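You operate a simulated robot arm through the tools that you are given. There is no shell and no other tool. Be economical: measure what you need, move in short steps, check, and stop when the job is done.

Carry out the task below with a simulated robot arm. There is one attempt and no reset: what you move stays moved.

TASK
Stack the 90 travel jar from the top of the small table on top of the 30 travel jar. Then put the blue toothbrush head from the top of the small table on top of the box there.

It is judged by the outcome, as a careful person would: the job done as asked, and still so three seconds after it is handed in. It fails if anything else is knocked over, pushed out of place, dropped, spilled or broken.

THE ROBOT
A 7-joint arm with a two-finger parallel gripper, fixed in place. Base frame: the origin is at the foot of the arm, x ahead of it, y to its left, z up; the work surface is at about z = 0. Lengths are in m, angles in rad, forces in N, time in s.
With the tool pointing down near the work surface it reaches from about 0.22 to 0.58 m from the base axis. Its first joint turns from -1.152 to 1.152 rad. Payload 2.5 kg.
Tool frame: the origin (TCP) lies between the finger pads and is the grasp point; the fingertips stand 0.023 m ahead of it; z points along the fingers, y is the line along which they close. The gripper opens to 0.094 m. The fingers are 0.038 m wide and 0.01 m thick; the gripper's body (0.054 by 0.096 m) begins 0.039 m behind the TCP.
Orientation is told as [roll, pitch, yaw] about the base's x, y, z axes, in that order, counted from this pose: with the fingers straight down and closing along the base's y, the tool's x points along the base's -x, its y along +y and its z along -z.

THE INTERFACE
- The arm moves only by the tool servo_tool. Its argument "motion" is a list of rows, each an object (a shift or turn left out is 0, a gripper value left out holds the last) with "angular": the turn, a rotation vector about the base's x, y, z in rad, a list of three; "xyz": the shift along the base's x, y, z in m, a list of three; "fingers": the finger opening in m, from 0 to 0.094. In form: [{"angular": [ax, ay, az], "xyz": [x, y, z], "fingers": fingers}, ...]. A call has 1 to 10 rows; each row shifts and turns the commanded pose from where the row before left it. A row lasts 0.2 s, in which the tool goes at most 0.05 m and 0.15 rad; a call with a longer step from one row to the next is refused whole, and so is a gripper value outside its range. A pose out of reach is approached as far as the arm can. The call stops where the force on the tool passes 40 N (or 10 N more than at its start, if that is more) or the arm is blocked; 0.2 s more then pass. The fingers move at their own pace (about 0.108 m/s each) and stop on an object; they squeeze with about 44 N. The grip force told is the motor's: it shows also when the fingers shut on nothing. Time passes only in rows, and 0.2 s behind the last, so rows that do not move let the fingers close. It gives the time, the measured TCP pose, the force on the tool (base axes), the opening and the grip force at its end, in the units of the frame above (readings bear some noise).
- Cameras (640 x 400 px; columns grow to the right, rows downward): "scene" is fixed at [0.1046, -0.4055, 0.5442]; the picture's right is [0.95, -0.32, 0.00], its down [-0.20, -0.61, -0.77] and it looks along [0.24, 0.73, -0.64] (base axes); focal length 324 px, centre (320, 200). "wrist" rides on the gripper at [-0.039, 0, -0.044] in the tool frame; the picture's right is [0.00, -1.00, 0.00], its down [0.97, 0.00, -0.24] and it looks along [0.24, 0.00, 0.97] (tool axes); focal length 218 px, centre (320, 200).
- capture(camera): a new picture of that camera. No time passes.
- probe_pixels(camera, pixels): there is no depth. For up to 12 entries [column, row, z] of the newest picture of that camera ("zoom" is the newest enlarged one), the place [x, y] in the base frame at which the ray of that pixel passes the height z, good to about 0.002 m, but the place of the scene camera against the robot may be out by one fixed shift of up to 0.018 m in any direction. No time passes.
- close_up(camera, box): a new picture of the part [left, top, right, bottom] of that camera's present view, enlarged. No time passes.
- finish_job(): hands the job in; it is judged then, once.

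Work in short steps. Measure before you move; look again where a grasp or a placing could have gone wrong, and mend it. You have 80 turns and 34 pictures in all, the two below and enlarged ones among them. Open the gripper and draw the arm clear of the work before you hand the job in, unless the task says otherwise; then end with one line.

The tools are called after "Call:" as a command line: name --argument value ..., lists and objects as JSON in quotes. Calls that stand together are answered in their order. servo_tool: Moves the arm, as the interface text tells. Its arguments: {"type":"object","properties":{"motion":{"type":"array","items":{"type":"object","properties":{"angular":{"type":"array","items":{"type":"number"}},"xyz":{"type":"array","items":{"type":"number"}},"fingers":{"type":"number"}}}}},"required":["motion"]} The other tools are called the same way: capture (camera) takes a picture; probe_pixels (camera, pixels) gives the place at which the rays of pixels pass given heights; close_up (camera, box) takes an enlarged picture of a part of a camera's view; finish_job () hands the job in.

At the start:

```text
clock: 0.0
tool_pos: [0.3639, 0.0856, 0.29]
tool_rot: [-0.002, 0.0, -0.001]
contact_force: [0.2, 1.0, -0.3]
gripper_width: 0.0941
grasp_force: 0.0
```

scene: 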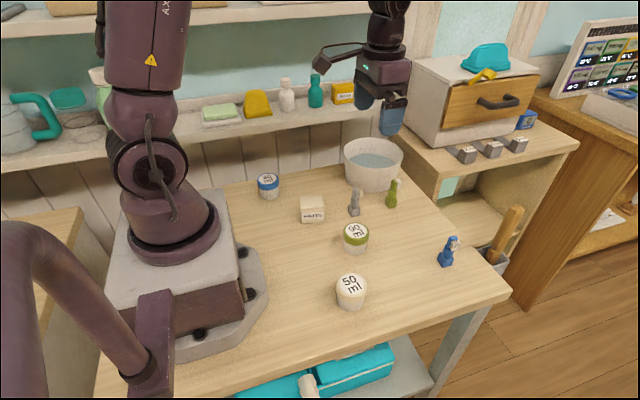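
wrist: 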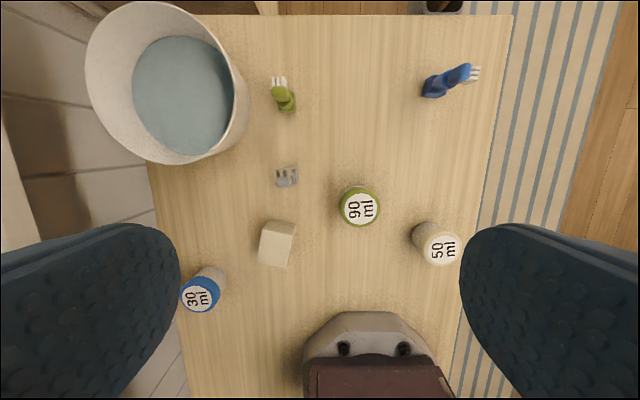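

The wrist view shows the 90 jar at about (359,207), the 30 jar at (200,294), the box at (278,243) and the blue brush head at (450,80). I'll enlarge both views to get details and heights.

Call:
close_up --camera "scene" --box '[240, 150, 480, 320]'

Call:
close_up --camera "wrist" --box '[160, 40, 500, 320]'

Call:
probe_pixels --camera "wrist" --pixels '[[359, 209, 0.05], [359, 209, 0.04], [201, 295, 0.05], [201, 295, 0.04], [340, 209, 0.045], [381, 209, 0.045], [435, 88, 0.0], [465, 74, 0.05], [278, 244, 0.04], [181, 296, 0.045], [221, 296, 0.045]]'

Call:
probe_pixels --camera "scene" --pixels '[[355, 253, 0.0], [355, 230, 0.04], [355, 230, 0.05], [268, 198, 0.0], [268, 179, 0.04], [268, 179, 0.05], [445, 266, 0.0], [452, 238, 0.05]]'

```text
2.35 times, centred on (360, 235) of scene
```

zoom: 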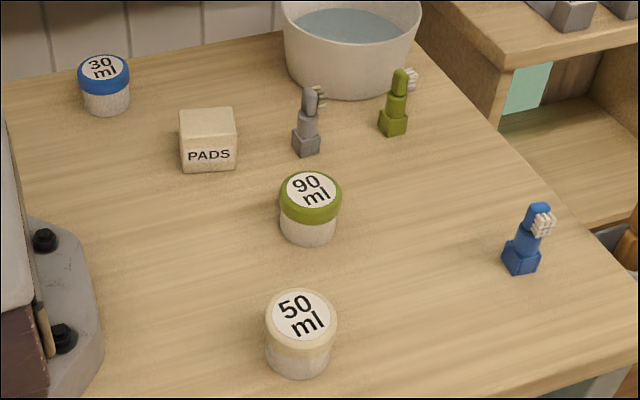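

```text
1.43 times, centred on (330, 180) of wrist
```

zoom: 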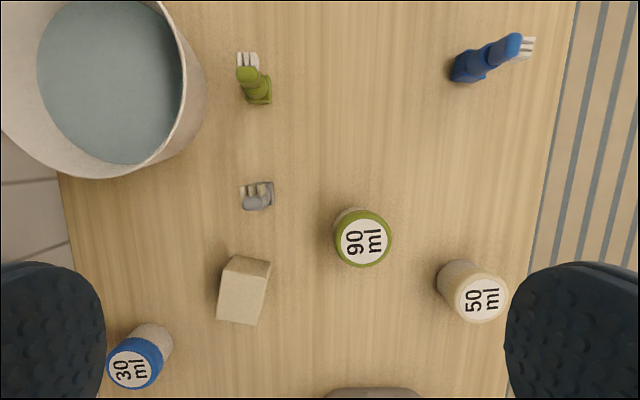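

```text
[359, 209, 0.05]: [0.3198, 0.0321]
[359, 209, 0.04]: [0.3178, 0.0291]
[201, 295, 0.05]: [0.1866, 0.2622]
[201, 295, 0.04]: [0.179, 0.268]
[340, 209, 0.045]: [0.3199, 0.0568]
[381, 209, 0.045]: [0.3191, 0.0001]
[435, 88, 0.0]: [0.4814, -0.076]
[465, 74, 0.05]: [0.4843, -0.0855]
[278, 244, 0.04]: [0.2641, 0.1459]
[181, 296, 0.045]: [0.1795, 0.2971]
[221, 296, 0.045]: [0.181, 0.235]
```

```text
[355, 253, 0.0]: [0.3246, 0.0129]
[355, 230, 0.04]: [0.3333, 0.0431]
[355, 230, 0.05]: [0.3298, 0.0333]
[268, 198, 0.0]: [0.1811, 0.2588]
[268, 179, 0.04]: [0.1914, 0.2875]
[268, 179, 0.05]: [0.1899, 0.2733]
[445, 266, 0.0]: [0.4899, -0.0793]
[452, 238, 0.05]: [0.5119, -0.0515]
```

The 90 jar is near (0.32, 0.03). I'll move above it and lower for a second wrist view, so I can triangulate heights.

Call:
servo_tool --motion '[{"xyz": [-0.011, -0.014, -0.03]}, {"xyz": [-0.011, -0.014, -0.03]}, {"xyz": [-0.011, -0.014, -0.03]}, {"xyz": [-0.011, -0.014, -0.03]}, {"xyz": [0, 0, 0]}]'

Call:
capture --camera "wrist"

```text
clock: 1.2
tool_pos: [0.3198, 0.0297, 0.1698]
tool_rot: [0.0, 0.001, 0.0]
contact_force: [0.4, -0.4, -0.3]
gripper_width: 0.0941
grasp_force: 0.1
```

```text
29 pictures are left
```

wrist: 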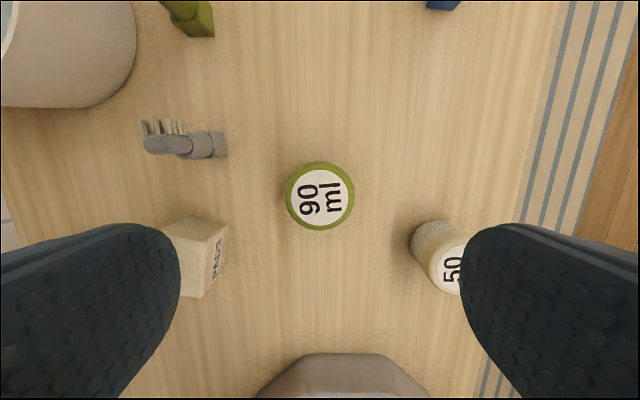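

Call:
probe_pixels --camera "wrist" --pixels '[[320, 196, 0.05], [320, 196, 0.04], [320, 196, 0.03], [286, 196, 0.04], [355, 196, 0.04], [285, 196, 0.05], [212, 216, 0.04], [228, 222, 0.04], [205, 297, 0.0]]'

```text
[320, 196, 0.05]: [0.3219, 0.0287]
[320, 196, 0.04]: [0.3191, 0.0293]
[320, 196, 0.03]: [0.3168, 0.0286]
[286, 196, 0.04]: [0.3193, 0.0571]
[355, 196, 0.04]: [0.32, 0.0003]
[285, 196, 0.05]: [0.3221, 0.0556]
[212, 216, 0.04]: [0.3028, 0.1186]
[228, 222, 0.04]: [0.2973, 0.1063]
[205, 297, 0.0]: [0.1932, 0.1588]
```

The jar's top is at z≈0.04, centred at (0.319, 0.029), and it is about 0.056 wide. I'll narrow the fingers to 0.078 and descend to TCP z=0.029.

Call:
servo_tool --motion '[{"xyz": [0, 0, -0.03], "fingers": 0.078}, {"xyz": [0, 0, -0.03]}, {"xyz": [0, 0, -0.03]}, {"xyz": [0, 0, -0.03]}, {"xyz": [0, 0, -0.021]}, {"xyz": [0, 0, 0]}]'

Call:
capture --camera "wrist"

```text
clock: 2.6
tool_pos: [0.3194, 0.029, 0.028]
tool_rot: [0.001, 0.001, 0.001]
contact_force: [0.8, -0.6, 0.8]
gripper_width: 0.0785
grasp_force: 0.0
```

```text
28 pictures are left
```

wrist: 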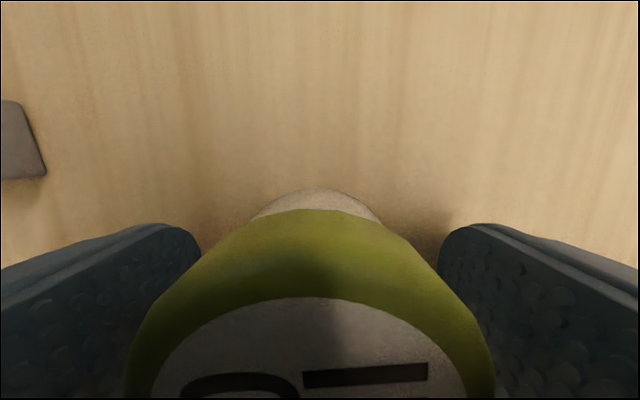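

The jar sits between the fingers, so I'll close and lift it.

Call:
servo_tool --motion '[{"fingers": 0.04}, {}, {}, {"xyz": [0, 0, 0.02]}, {"xyz": [0, 0, 0.04]}, {"xyz": [0, 0, 0.04]}, {"xyz": [0, 0, 0.04]}, {}]'

Call:
capture --camera "wrist"

Call:
capture --camera "scene"

```text
clock: 4.4
tool_pos: [0.3205, 0.0285, 0.1687]
tool_rot: [0.0, 0.0, -0.001]
contact_force: [-0.7, 1.2, -0.8]
gripper_width: 0.0545
grasp_force: 44.1
```

```text
27 pictures are left
```

wrist: 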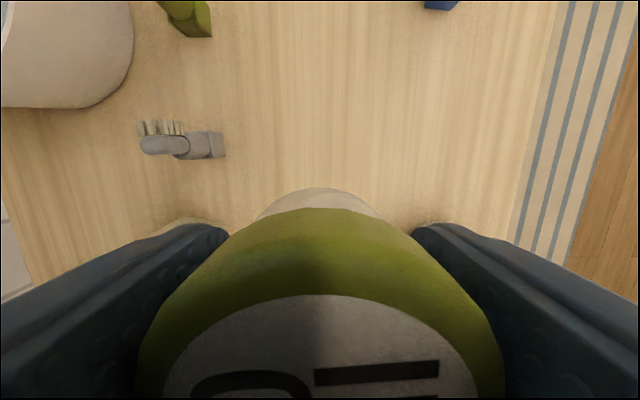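

```text
26 pictures are left
```

scene: 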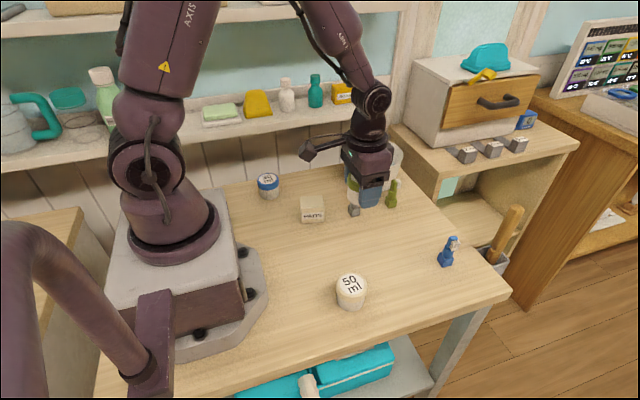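

I have a firm grip (0.0545). The 30 jar is near (0.18, 0.268) with its top at about 0.043. I'll swing to radius ~0.25 while turning the tool with the arm's azimuth, so the wrist camera sees the 30 jar past the held one.

Call:
servo_tool --motion '[{"xyz": [0, 0, 0.03]}, {"xyz": [-0.0225, 0.0223, 0.001], "angular": [0, 0, 0.12125]}, {"xyz": [-0.0225, 0.0223, 0], "angular": [0, 0, 0.12125]}, {"xyz": [-0.0225, 0.0223, 0], "angular": [0, 0, 0.12125]}, {"xyz": [-0.0225, 0.0223, 0], "angular": [0, 0, 0.12125]}, {"xyz": [-0.0225, 0.0223, 0], "angular": [0, 0, 0.12125]}, {"xyz": [-0.0225, 0.0223, 0], "angular": [0, 0, 0.12125]}, {"xyz": [-0.0225, 0.0223, 0], "angular": [0, 0, 0.12125]}, {"xyz": [-0.0225, 0.0223, 0], "angular": [0, 0, 0.12125]}, {}]'

Call:
capture --camera "wrist"

Call:
capture --camera "scene"

```text
clock: 6.6
tool_pos: [0.1393, 0.2075, 0.1995]
tool_rot: [0.001, -0.001, 0.973]
contact_force: [-0.6, 1.0, -0.7]
gripper_width: 0.0545
grasp_force: 43.7
```

```text
25 pictures are left
```

wrist: 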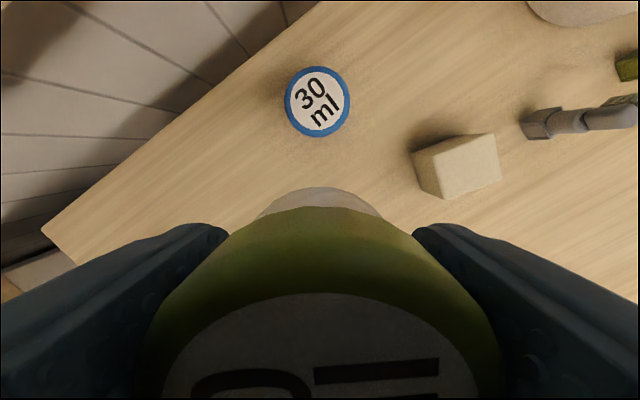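

```text
24 pictures are left
```

scene: 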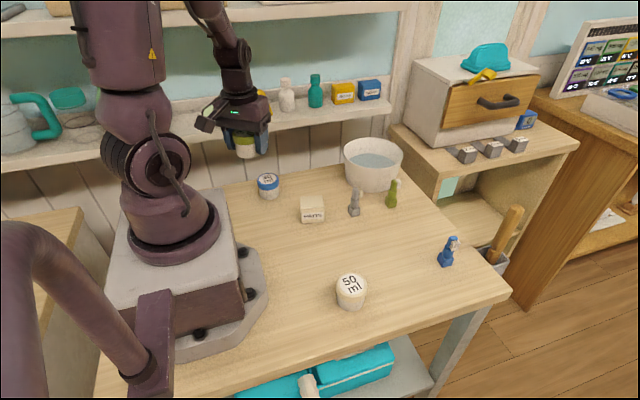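

The 30 jar's top is clearly visible, centred at about (317,101). I'll probe it and the shelf edge.

Call:
probe_pixels --camera "wrist" --pixels '[[317, 101, 0.035], [317, 101, 0.04], [317, 101, 0.045], [317, 101, 0.05], [284, 101, 0.043], [350, 101, 0.043], [317, 66, 0.043], [317, 137, 0.043]]'

Call:
probe_pixels --camera "scene" --pixels '[[300, 128, 0.1], [300, 128, 0.15], [300, 128, 0.2], [300, 128, 0.25], [282, 171, 0.0], [225, 137, 0.15], [225, 137, 0.2], [225, 137, 0.25]]'

```text
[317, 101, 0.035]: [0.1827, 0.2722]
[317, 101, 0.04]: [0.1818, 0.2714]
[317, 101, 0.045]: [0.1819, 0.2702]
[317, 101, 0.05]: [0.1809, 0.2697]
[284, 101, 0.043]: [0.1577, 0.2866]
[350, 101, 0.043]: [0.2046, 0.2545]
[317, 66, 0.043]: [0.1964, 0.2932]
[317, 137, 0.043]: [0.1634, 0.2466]
```

```text
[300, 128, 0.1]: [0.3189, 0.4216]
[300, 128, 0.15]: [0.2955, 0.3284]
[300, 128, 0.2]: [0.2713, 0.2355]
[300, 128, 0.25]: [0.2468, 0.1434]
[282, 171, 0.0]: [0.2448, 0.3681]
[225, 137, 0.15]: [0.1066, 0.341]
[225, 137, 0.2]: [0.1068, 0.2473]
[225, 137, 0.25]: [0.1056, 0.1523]
```

The 30 jar's centre is at (0.182, 0.2705) with its top at z≈0.04, and the held jar's bottom is 0.028 below the TCP. The shelf edge is far enough behind, so I'll go above the jar and down to leave a gap of about 0.025.

Call:
servo_tool --motion '[{"xyz": [0.0214, 0.0315, 0]}, {"xyz": [0.0213, 0.0315, 0]}, {"xyz": [0, 0, -0.035]}, {"xyz": [0, 0, -0.035]}, {"xyz": [0, 0, -0.03]}, {}, {}]'

Call:
close_up --camera "scene" --box '[200, 110, 360, 220]'

Call:
capture --camera "wrist"

```text
clock: 8.2
tool_pos: [0.1835, 0.2696, 0.0986]
tool_rot: [-0.001, 0.0, 0.97]
contact_force: [0.1, -0.3, -0.6]
gripper_width: 0.0549
grasp_force: 43.7
```

```text
3.64 times, centred on (280, 165) of scene
```

zoom: 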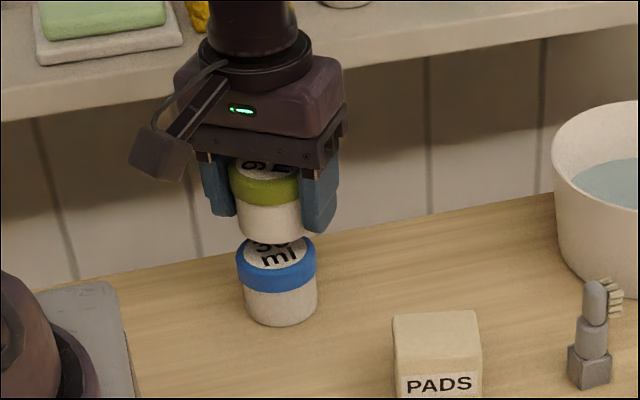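

```text
22 pictures are left
```

wrist: 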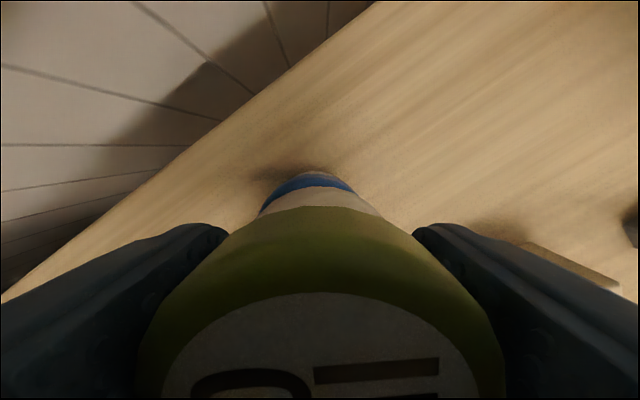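

In the wrist view the blue lid looks slightly left of the held jar's axis, so I'll enlarge to measure the offset.

Call:
close_up --camera "wrist" --box '[240, 150, 400, 250]'

```text
4.00 times, centred on (320, 200) of wrist
```

zoom: 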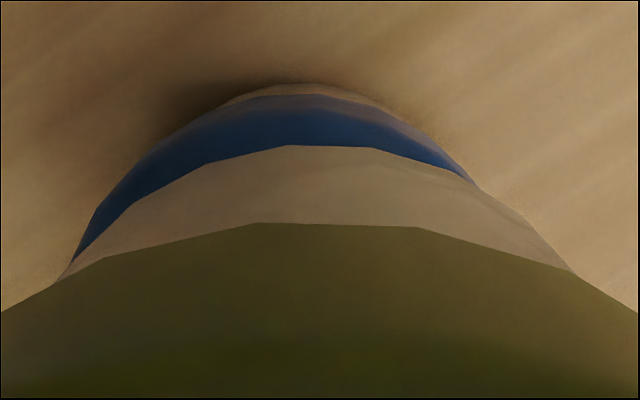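

Call:
probe_pixels --camera "zoom" --pixels '[[300, 95, 0.04], [300, 95, 0.03], [300, 83, 0.0], [320, 146, 0.0706], [320, 222, 0.0906]]'

```text
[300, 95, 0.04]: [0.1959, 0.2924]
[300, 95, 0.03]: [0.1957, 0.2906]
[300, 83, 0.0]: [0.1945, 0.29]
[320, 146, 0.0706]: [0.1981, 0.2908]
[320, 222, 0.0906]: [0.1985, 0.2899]
```

The offset is about 2 mm along the closing axis. I'll correct by (-0.002, +0.0012) and lower slowly.

Call:
servo_tool --motion '[{"xyz": [-0.002, 0.0012, 0]}, {"xyz": [0, 0, -0.008]}, {"xyz": [0, 0, -0.008]}, {"xyz": [0, 0, -0.004]}, {"xyz": [0, 0, -0.003]}, {}]'

Call:
close_up --camera "scene" --box '[230, 130, 310, 210]'

```text
clock: 9.6
tool_pos: [0.1824, 0.2714, 0.0774]
tool_rot: [0.0, -0.002, 0.97]
contact_force: [-2.7, -4.5, 27.0]
gripper_width: 0.0546
grasp_force: 44.1
```

```text
5.00 times, centred on (270, 170) of scene
```

zoom: 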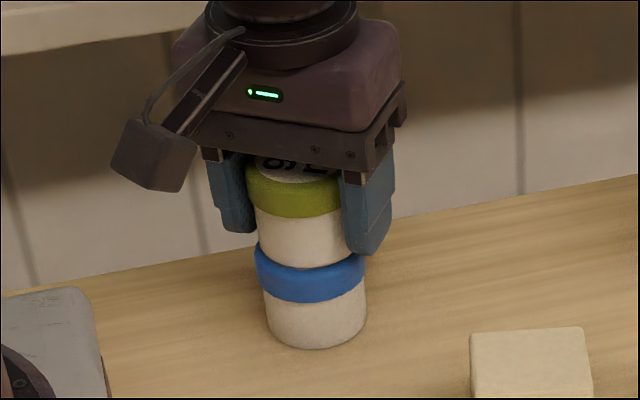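

Contact shows 27 N up, and the jar is seated on the blue lid. I'll ease off 1.5 mm and open.

Call:
servo_tool --motion '[{"xyz": [0, 0, 0.0015]}, {}, {"fingers": 0.064}, {"fingers": 0.074}, {"fingers": 0.084}, {}]'

Call:
close_up --camera "scene" --box '[230, 130, 310, 210]'

```text
clock: 11.0
tool_pos: [0.1809, 0.2715, 0.0769]
tool_rot: [0.0, 0.0, 0.97]
contact_force: [0.1, 0.6, 0.0]
gripper_width: 0.0839
grasp_force: 0.0
```

```text
5.00 times, centred on (270, 170) of scene
```

zoom: 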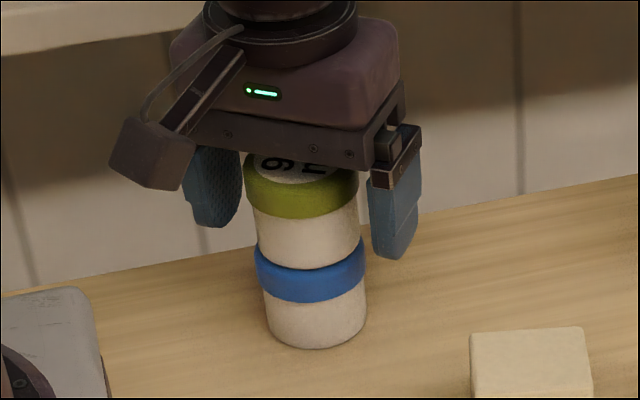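

The jar stands released and upright. I'll rise straight up, then swing back to view the box and the blue brush.

Call:
servo_tool --motion '[{"xyz": [0, 0, 0.03]}, {"xyz": [0, 0, 0.05]}, {"xyz": [0, 0, 0.05]}, {"xyz": [0, 0, 0.03]}, {}]'

Call:
servo_tool --motion '[{"xyz": [0.025, -0.03, 0], "angular": [0, 0, -0.12125]}, {"xyz": [0.025, -0.03, 0], "angular": [0, 0, -0.12125]}, {"xyz": [0.025, -0.03, 0], "angular": [0, 0, -0.12125]}, {"xyz": [0.025, -0.03, 0], "angular": [0, 0, -0.12125]}, {"xyz": [0.025, -0.03, 0], "angular": [0, 0, -0.12125]}, {"xyz": [0.025, -0.03, 0], "angular": [0, 0, -0.12125]}, {"xyz": [0.025, -0.03, 0], "angular": [0, 0, -0.12125]}, {"xyz": [0.025, -0.03, 0], "angular": [0, 0, -0.12125]}, {}]'

Call:
capture --camera "wrist"

Call:
capture --camera "scene"

```text
clock: 12.2
tool_pos: [0.181, 0.2717, 0.2397]
tool_rot: [0.001, 0.0, 0.97]
contact_force: [0.2, -0.3, -0.6]
gripper_width: 0.0843
grasp_force: 0.0
```

```text
clock: 14.2
tool_pos: [0.3806, 0.0322, 0.2393]
tool_rot: [0.002, 0.0, -0.001]
contact_force: [-0.3, 0.3, 0.3]
gripper_width: 0.0839
grasp_force: 0.2
```

```text
18 pictures are left
```

wrist: 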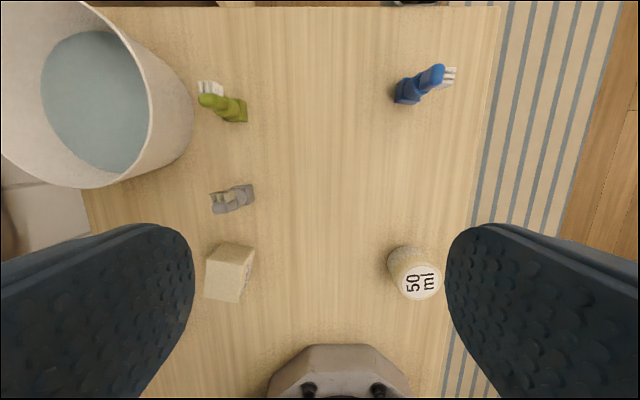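

```text
17 pictures are left
```

scene: 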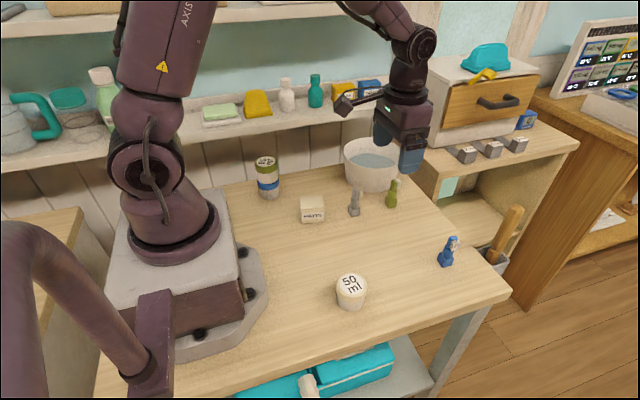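

The stack stands well. I'll enlarge the box here, then move over the blue brush head.

Call:
close_up --camera "wrist" --box '[190, 220, 290, 320]'

Call:
servo_tool --motion '[{"xyz": [0.025, -0.036, -0.013]}, {"xyz": [0.025, -0.036, -0.013]}, {"xyz": [0.025, -0.036, -0.014]}, {}]'

Call:
capture --camera "wrist"

```text
4.00 times, centred on (240, 270) of wrist
```

zoom: 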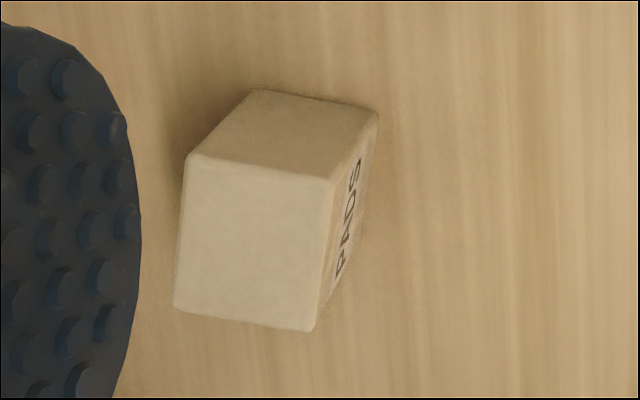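

```text
clock: 15.2
tool_pos: [0.4553, -0.0773, 0.1983]
tool_rot: [0.0, -0.001, 0.0]
contact_force: [0.1, -0.1, 1.0]
gripper_width: 0.084
grasp_force: 0.0
```

```text
15 pictures are left
```

wrist: 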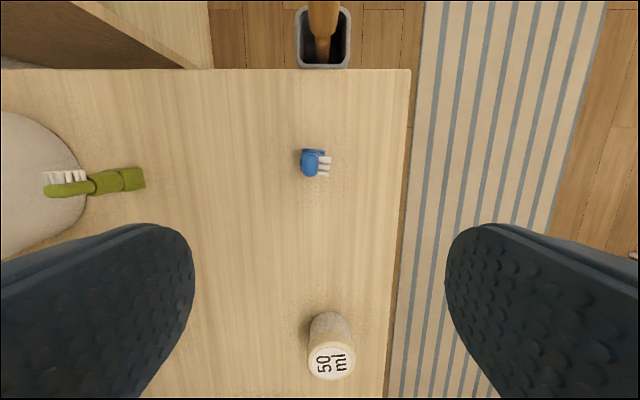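

Now the brush is at (312,163); I'll enlarge it for orientation.

Call:
close_up --camera "wrist" --box '[272, 133, 352, 193]'

Call:
close_up --camera "scene" --box '[410, 220, 490, 280]'

Call:
probe_pixels --camera "wrist" --pixels '[[311, 151, 0.0], [311, 163, 0.04], [311, 163, 0.05], [311, 163, 0.06]]'

```text
6.67 times, centred on (312, 163) of wrist
```

zoom: 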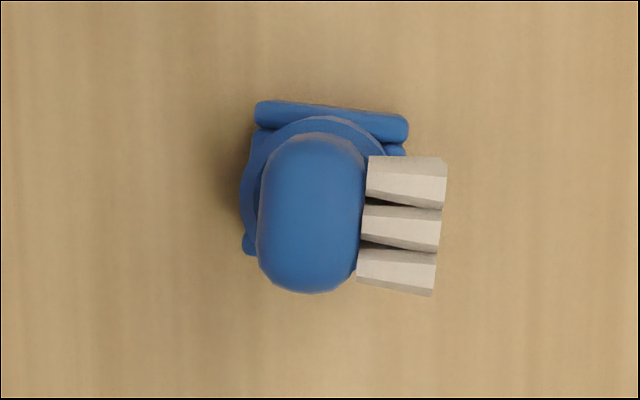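

```text
6.67 times, centred on (450, 250) of scene
```

zoom: 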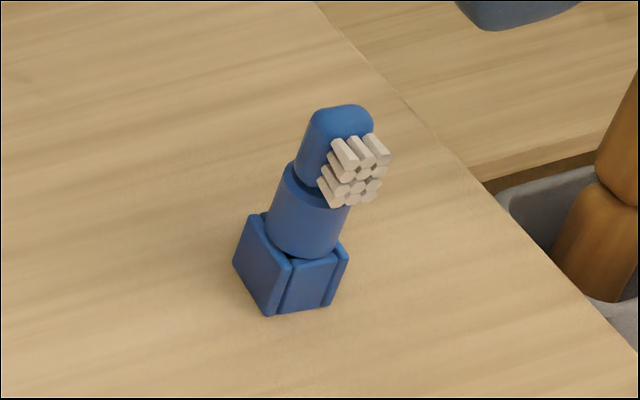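

```text
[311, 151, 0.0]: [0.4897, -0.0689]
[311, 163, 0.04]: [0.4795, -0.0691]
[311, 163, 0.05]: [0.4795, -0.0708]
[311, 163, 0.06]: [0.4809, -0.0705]
```

The bristles point toward -y, turned about -0.1 rad, so I'll grip along the x-like axis with yaw ≈ 1.47. First I'll probe the base corners, and turn the wrist in place.

Call:
probe_pixels --camera "wrist" --pixels '[[302.7, 148.5, 0.018], [325.3, 150.7, 0.018], [300.75, 171.2, 0.018], [313, 161, 0.018], [302.7, 148.5, 0.0], [325.3, 150.7, 0.0]]'

Call:
servo_tool --motion '[{"angular": [0, 0, 0.147]}, {"angular": [0, 0, 0.147]}, {"angular": [0, 0, 0.147]}, {"angular": [0, 0, 0.147]}, {"angular": [0, 0, 0.147]}, {"angular": [0, 0, 0.147]}, {"angular": [0, 0, 0.147]}, {"angular": [0, 0, 0.147]}, {"angular": [0, 0, 0.147]}, {"angular": [0, 0, 0.147], "xyz": [0.02, -0.01, 0]}]'

Call:
capture --camera "wrist"

```text
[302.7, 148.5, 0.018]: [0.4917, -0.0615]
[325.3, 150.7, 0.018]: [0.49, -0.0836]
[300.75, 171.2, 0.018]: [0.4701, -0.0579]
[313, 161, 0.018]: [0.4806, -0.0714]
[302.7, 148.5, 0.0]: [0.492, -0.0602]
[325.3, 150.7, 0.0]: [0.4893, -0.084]
```

```text
clock: 17.4
tool_pos: [0.474, -0.087, 0.1971]
tool_rot: [0.0, 0.0, 1.474]
contact_force: [0.4, -0.6, 0.0]
gripper_width: 0.0839
grasp_force: 0.0
```

```text
12 pictures are left
```

wrist: 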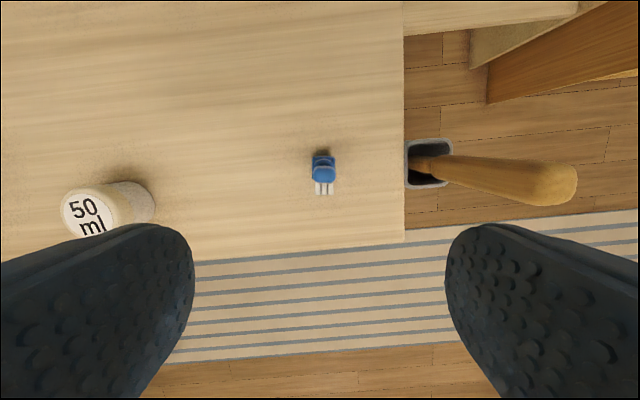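

The base centre is at (0.480, -0.071). The bin's wooden handle stands about 0.1 m off in x, so I'll narrow the fingers to 0.05, move over and descend partway.

Call:
servo_tool --motion '[{"xyz": [0.006, 0.0162, 0], "fingers": 0.05}, {"xyz": [0, 0, -0.035]}, {"xyz": [0, 0, -0.035]}, {"xyz": [0, 0, -0.02]}, {}]'

Call:
capture --camera "wrist"

```text
clock: 18.6
tool_pos: [0.4824, -0.0701, 0.1063]
tool_rot: [0.0, 0.0, 1.469]
contact_force: [-0.4, -0.2, -0.7]
gripper_width: 0.05
grasp_force: 0.0
```

```text
11 pictures are left
```

wrist: 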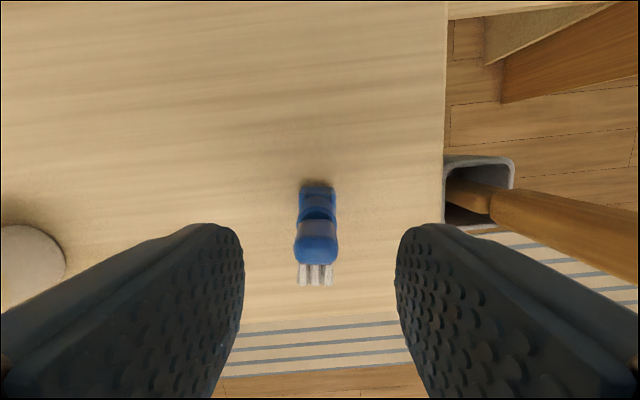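

The alignment is good (brush column ≈317). Before going lower I need the brush height against the palm clearance.

Call:
probe_pixels --camera "scene" --pixels '[[445.5, 262.5, 0.0], [453.3, 238, 0.05], [453.3, 238, 0.06], [453.3, 238, 0.07], [446.5, 253, 0.02]]'

Call:
probe_pixels --camera "wrist" --pixels '[[317, 240, 0.05], [317, 240, 0.06], [317, 262, 0.05], [317, 262, 0.06], [317, 187, 0.015], [317, 187, 0.0], [317, 222, 0.06]]'

```text
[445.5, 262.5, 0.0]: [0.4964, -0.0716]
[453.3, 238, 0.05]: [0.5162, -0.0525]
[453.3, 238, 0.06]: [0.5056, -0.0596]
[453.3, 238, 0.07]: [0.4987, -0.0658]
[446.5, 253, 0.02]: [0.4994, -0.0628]
```

```text
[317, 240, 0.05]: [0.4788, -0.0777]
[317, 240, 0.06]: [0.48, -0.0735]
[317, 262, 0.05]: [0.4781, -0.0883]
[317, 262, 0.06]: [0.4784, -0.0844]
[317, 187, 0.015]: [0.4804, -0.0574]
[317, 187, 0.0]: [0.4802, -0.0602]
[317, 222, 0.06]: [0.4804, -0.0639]
```

The brush is about 0.07 tall, so I'll stop at TCP z≈0.039 (tips at 0.016 on the base, palm at 0.078).

Call:
servo_tool --motion '[{"xyz": [-0.001, 0, -0.03]}, {"xyz": [0, 0, -0.025]}, {"xyz": [0, 0, -0.012]}, {}]'

Call:
close_up --camera "scene" --box '[390, 190, 510, 280]'

```text
clock: 19.6
tool_pos: [0.4805, -0.0704, 0.0415]
tool_rot: [0.0, -0.001, 1.47]
contact_force: [0.3, 0.5, -0.2]
gripper_width: 0.0498
grasp_force: 0.0
```

```text
4.44 times, centred on (450, 235) of scene
```

zoom: 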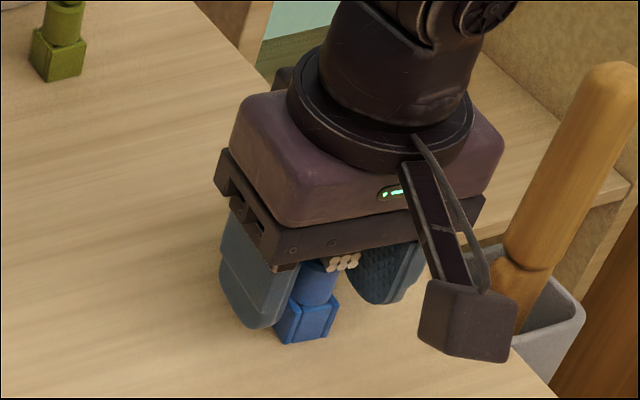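

The fingers straddle the brush without touching it. I'll lower 3 mm, close and lift straight up.

Call:
servo_tool --motion '[{"xyz": [0, 0, -0.003]}, {"fingers": 0.01}, {}, {}, {"xyz": [0, 0, 0.02]}, {"xyz": [0, 0, 0.03]}, {"xyz": [0, 0, 0.04]}, {"xyz": [0, 0, 0.04]}, {}]'

Call:
capture --camera "wrist"

Call:
close_up --camera "scene" --box '[390, 110, 510, 200]'

```text
clock: 21.6
tool_pos: [0.4815, -0.0708, 0.1689]
tool_rot: [-0.001, -0.001, 1.469]
contact_force: [0.0, -0.6, -0.5]
gripper_width: 0.0215
grasp_force: 44.0
```

```text
9 pictures are left
```

wrist: 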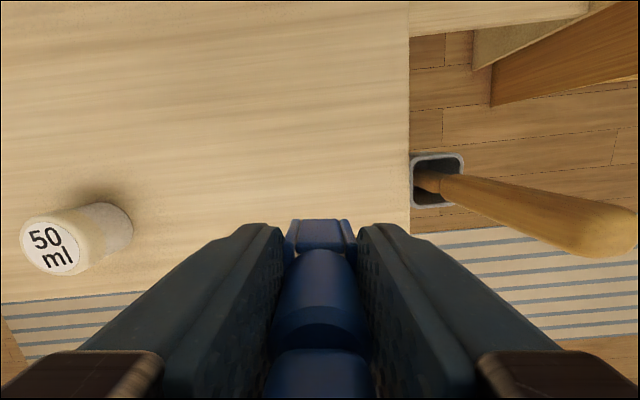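

```text
4.44 times, centred on (450, 155) of scene
```

zoom: 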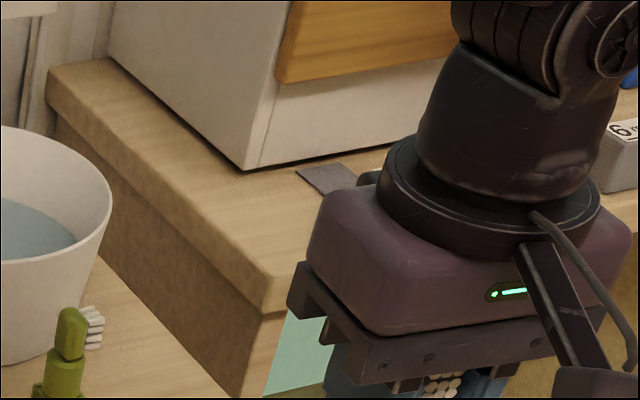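

The brush is held upright (0.0215 on the base), with its bottom about 0.038 below the TCP. I'll rise and move to (0.26, 0.10) for a look at the box.

Call:
servo_tool --motion '[{"xyz": [0, 0, 0.04]}, {"xyz": [-0.0315, 0.0244, 0]}, {"xyz": [-0.0315, 0.0244, 0]}, {"xyz": [-0.0315, 0.0244, 0]}, {"xyz": [-0.0315, 0.0244, 0]}, {"xyz": [-0.0315, 0.0244, 0]}, {"xyz": [-0.0315, 0.0244, 0]}, {"xyz": [-0.0315, 0.0244, 0]}, {}, {}]'

Call:
capture --camera "wrist"

```text
clock: 23.8
tool_pos: [0.2589, 0.1019, 0.209]
tool_rot: [0.001, 0.001, 1.469]
contact_force: [0.2, 0.6, -0.2]
gripper_width: 0.0214
grasp_force: 43.3
```

```text
7 pictures are left
```

wrist: 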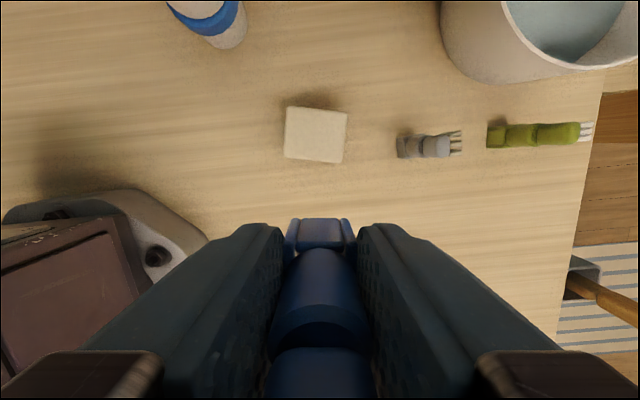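

The box top's corners are about (287,107), (348,113), (343,163) and (284,157), with its centre at (315.5,135).

Call:
probe_pixels --camera "wrist" --pixels '[[315.5, 135, 0.035], [315.5, 135, 0.04], [315.5, 135, 0.045], [315.5, 135, 0.05], [287, 107, 0.045], [348, 113, 0.045], [343, 163, 0.045], [284, 157, 0.045]]'

```text
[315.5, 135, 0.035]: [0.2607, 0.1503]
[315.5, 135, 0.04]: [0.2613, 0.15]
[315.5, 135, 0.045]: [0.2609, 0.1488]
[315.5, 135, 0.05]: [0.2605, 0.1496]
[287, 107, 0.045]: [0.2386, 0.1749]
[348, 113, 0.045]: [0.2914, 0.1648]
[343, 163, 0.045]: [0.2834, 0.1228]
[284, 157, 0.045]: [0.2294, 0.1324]
```

The two views put the box top at z≈0.05 and its centre at (0.2605, 0.1495). I'll move over and lower to leave a gap of about 0.015.

Call:
servo_tool --motion '[{"xyz": [0.0005, 0.024, 0]}, {"xyz": [0.0005, 0.024, 0]}, {"xyz": [0, 0, -0.04]}, {"xyz": [0, 0, -0.04]}, {"xyz": [0, 0, -0.024]}, {}, {}]'

Call:
close_up --camera "scene" --box '[250, 130, 380, 230]'

Call:
capture --camera "wrist"

```text
clock: 25.4
tool_pos: [0.2616, 0.1474, 0.1037]
tool_rot: [0.0, 0.0, 1.469]
contact_force: [-0.1, 0.0, 0.0]
gripper_width: 0.0217
grasp_force: 43.6
```

```text
4.00 times, centred on (315, 180) of scene
```

zoom: 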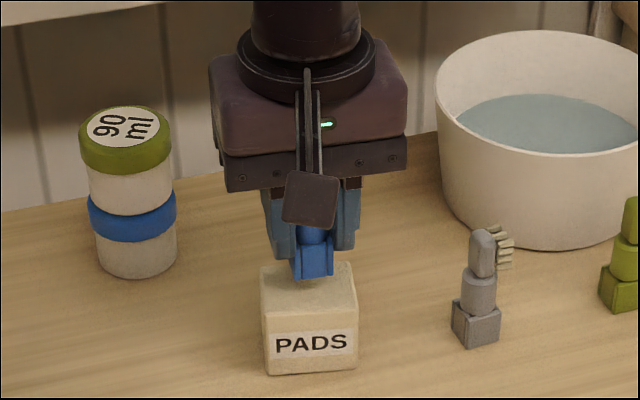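

```text
5 pictures are left
```

wrist: 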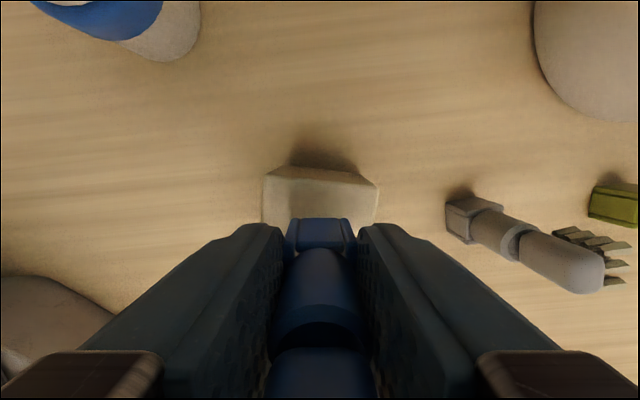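

The brush is centred over the box (box spans columns 264–378, brush at 320). I'll lower gently.

Call:
servo_tool --motion '[{"xyz": [0, 0.0015, -0.006]}, {"xyz": [0, 0, -0.005]}, {"xyz": [0, 0, -0.002]}, {}]'

```text
clock: 26.4
tool_pos: [0.2613, 0.1501, 0.0905]
tool_rot: [0.003, 0.001, 1.469]
contact_force: [0.5, 0.6, 0.4]
gripper_width: 0.0215
grasp_force: 44.0
```

No contact yet, so I'll go on in 1.5 mm steps.

Call:
servo_tool --motion '[{"xyz": [0, 0, -0.0015]}, {}]'

Call:
servo_tool --motion '[{"xyz": [0, 0, -0.0015]}, {}]'

```text
clock: 27.0
tool_pos: [0.2618, 0.1507, 0.0882]
tool_rot: [0.0, 0.0, 1.469]
contact_force: [-0.4, -0.3, -0.4]
gripper_width: 0.0214
grasp_force: 43.7
```

```text
clock: 27.6
tool_pos: [0.2617, 0.1496, 0.0875]
tool_rot: [-0.002, -0.002, 1.47]
contact_force: [-4.1, -2.7, 26.4]
gripper_width: 0.0215
grasp_force: 44.4
```

Contact at 26 N with z=0.0875. I'll ease off slightly, open a little and check.

Call:
servo_tool --motion '[{"xyz": [0, 0, 0.001]}, {}, {"fingers": 0.028}, {"fingers": 0.036}, {"fingers": 0.046}, {}]'

Call:
close_up --camera "scene" --box '[250, 130, 380, 230]'

```text
clock: 29.0
tool_pos: [0.2612, 0.1509, 0.0891]
tool_rot: [0.001, -0.001, 1.471]
contact_force: [0.5, -0.5, 0.4]
gripper_width: 0.046
grasp_force: 0.0
```

```text
4.00 times, centred on (315, 180) of scene
```

zoom: 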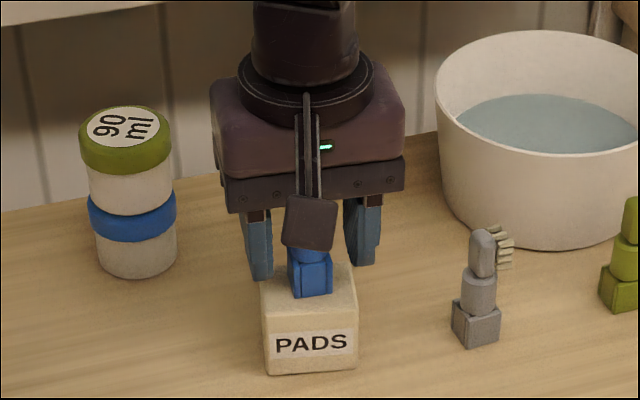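

The brush stands on the box and is free of the fingers. I'll draw straight up, then away to the right.

Call:
servo_tool --motion '[{"xyz": [0, 0, 0.02]}, {"xyz": [0, 0, 0.04]}, {"xyz": [0, 0, 0.05]}, {"xyz": [0, 0, 0.04]}, {"xyz": [0.03, -0.03, 0]}, {"xyz": [0.03, -0.03, 0]}, {"xyz": [0.03, -0.03, 0]}, {}]'

Call:
capture --camera "scene"

```text
clock: 30.8
tool_pos: [0.3523, 0.0593, 0.2395]
tool_rot: [0.001, 0.0, 1.471]
contact_force: [0.0, -0.3, -0.6]
gripper_width: 0.0459
grasp_force: 0.1
```

```text
3 pictures are left
```

scene: 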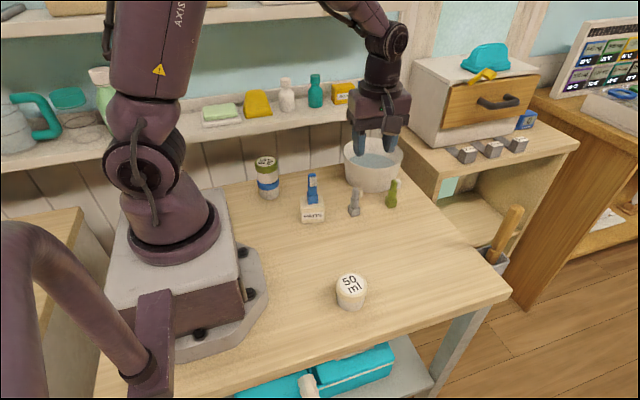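

The 90 jar is on the 30 jar and the blue brush head stands on the box. Nothing else has moved, so I'm handing in.

Call:
finish_job

```text
The job is handed in.
```

The 90 travel jar is stacked on the 30 travel jar, the blue toothbrush head stands on the box, and the arm is clear with the gripper open.
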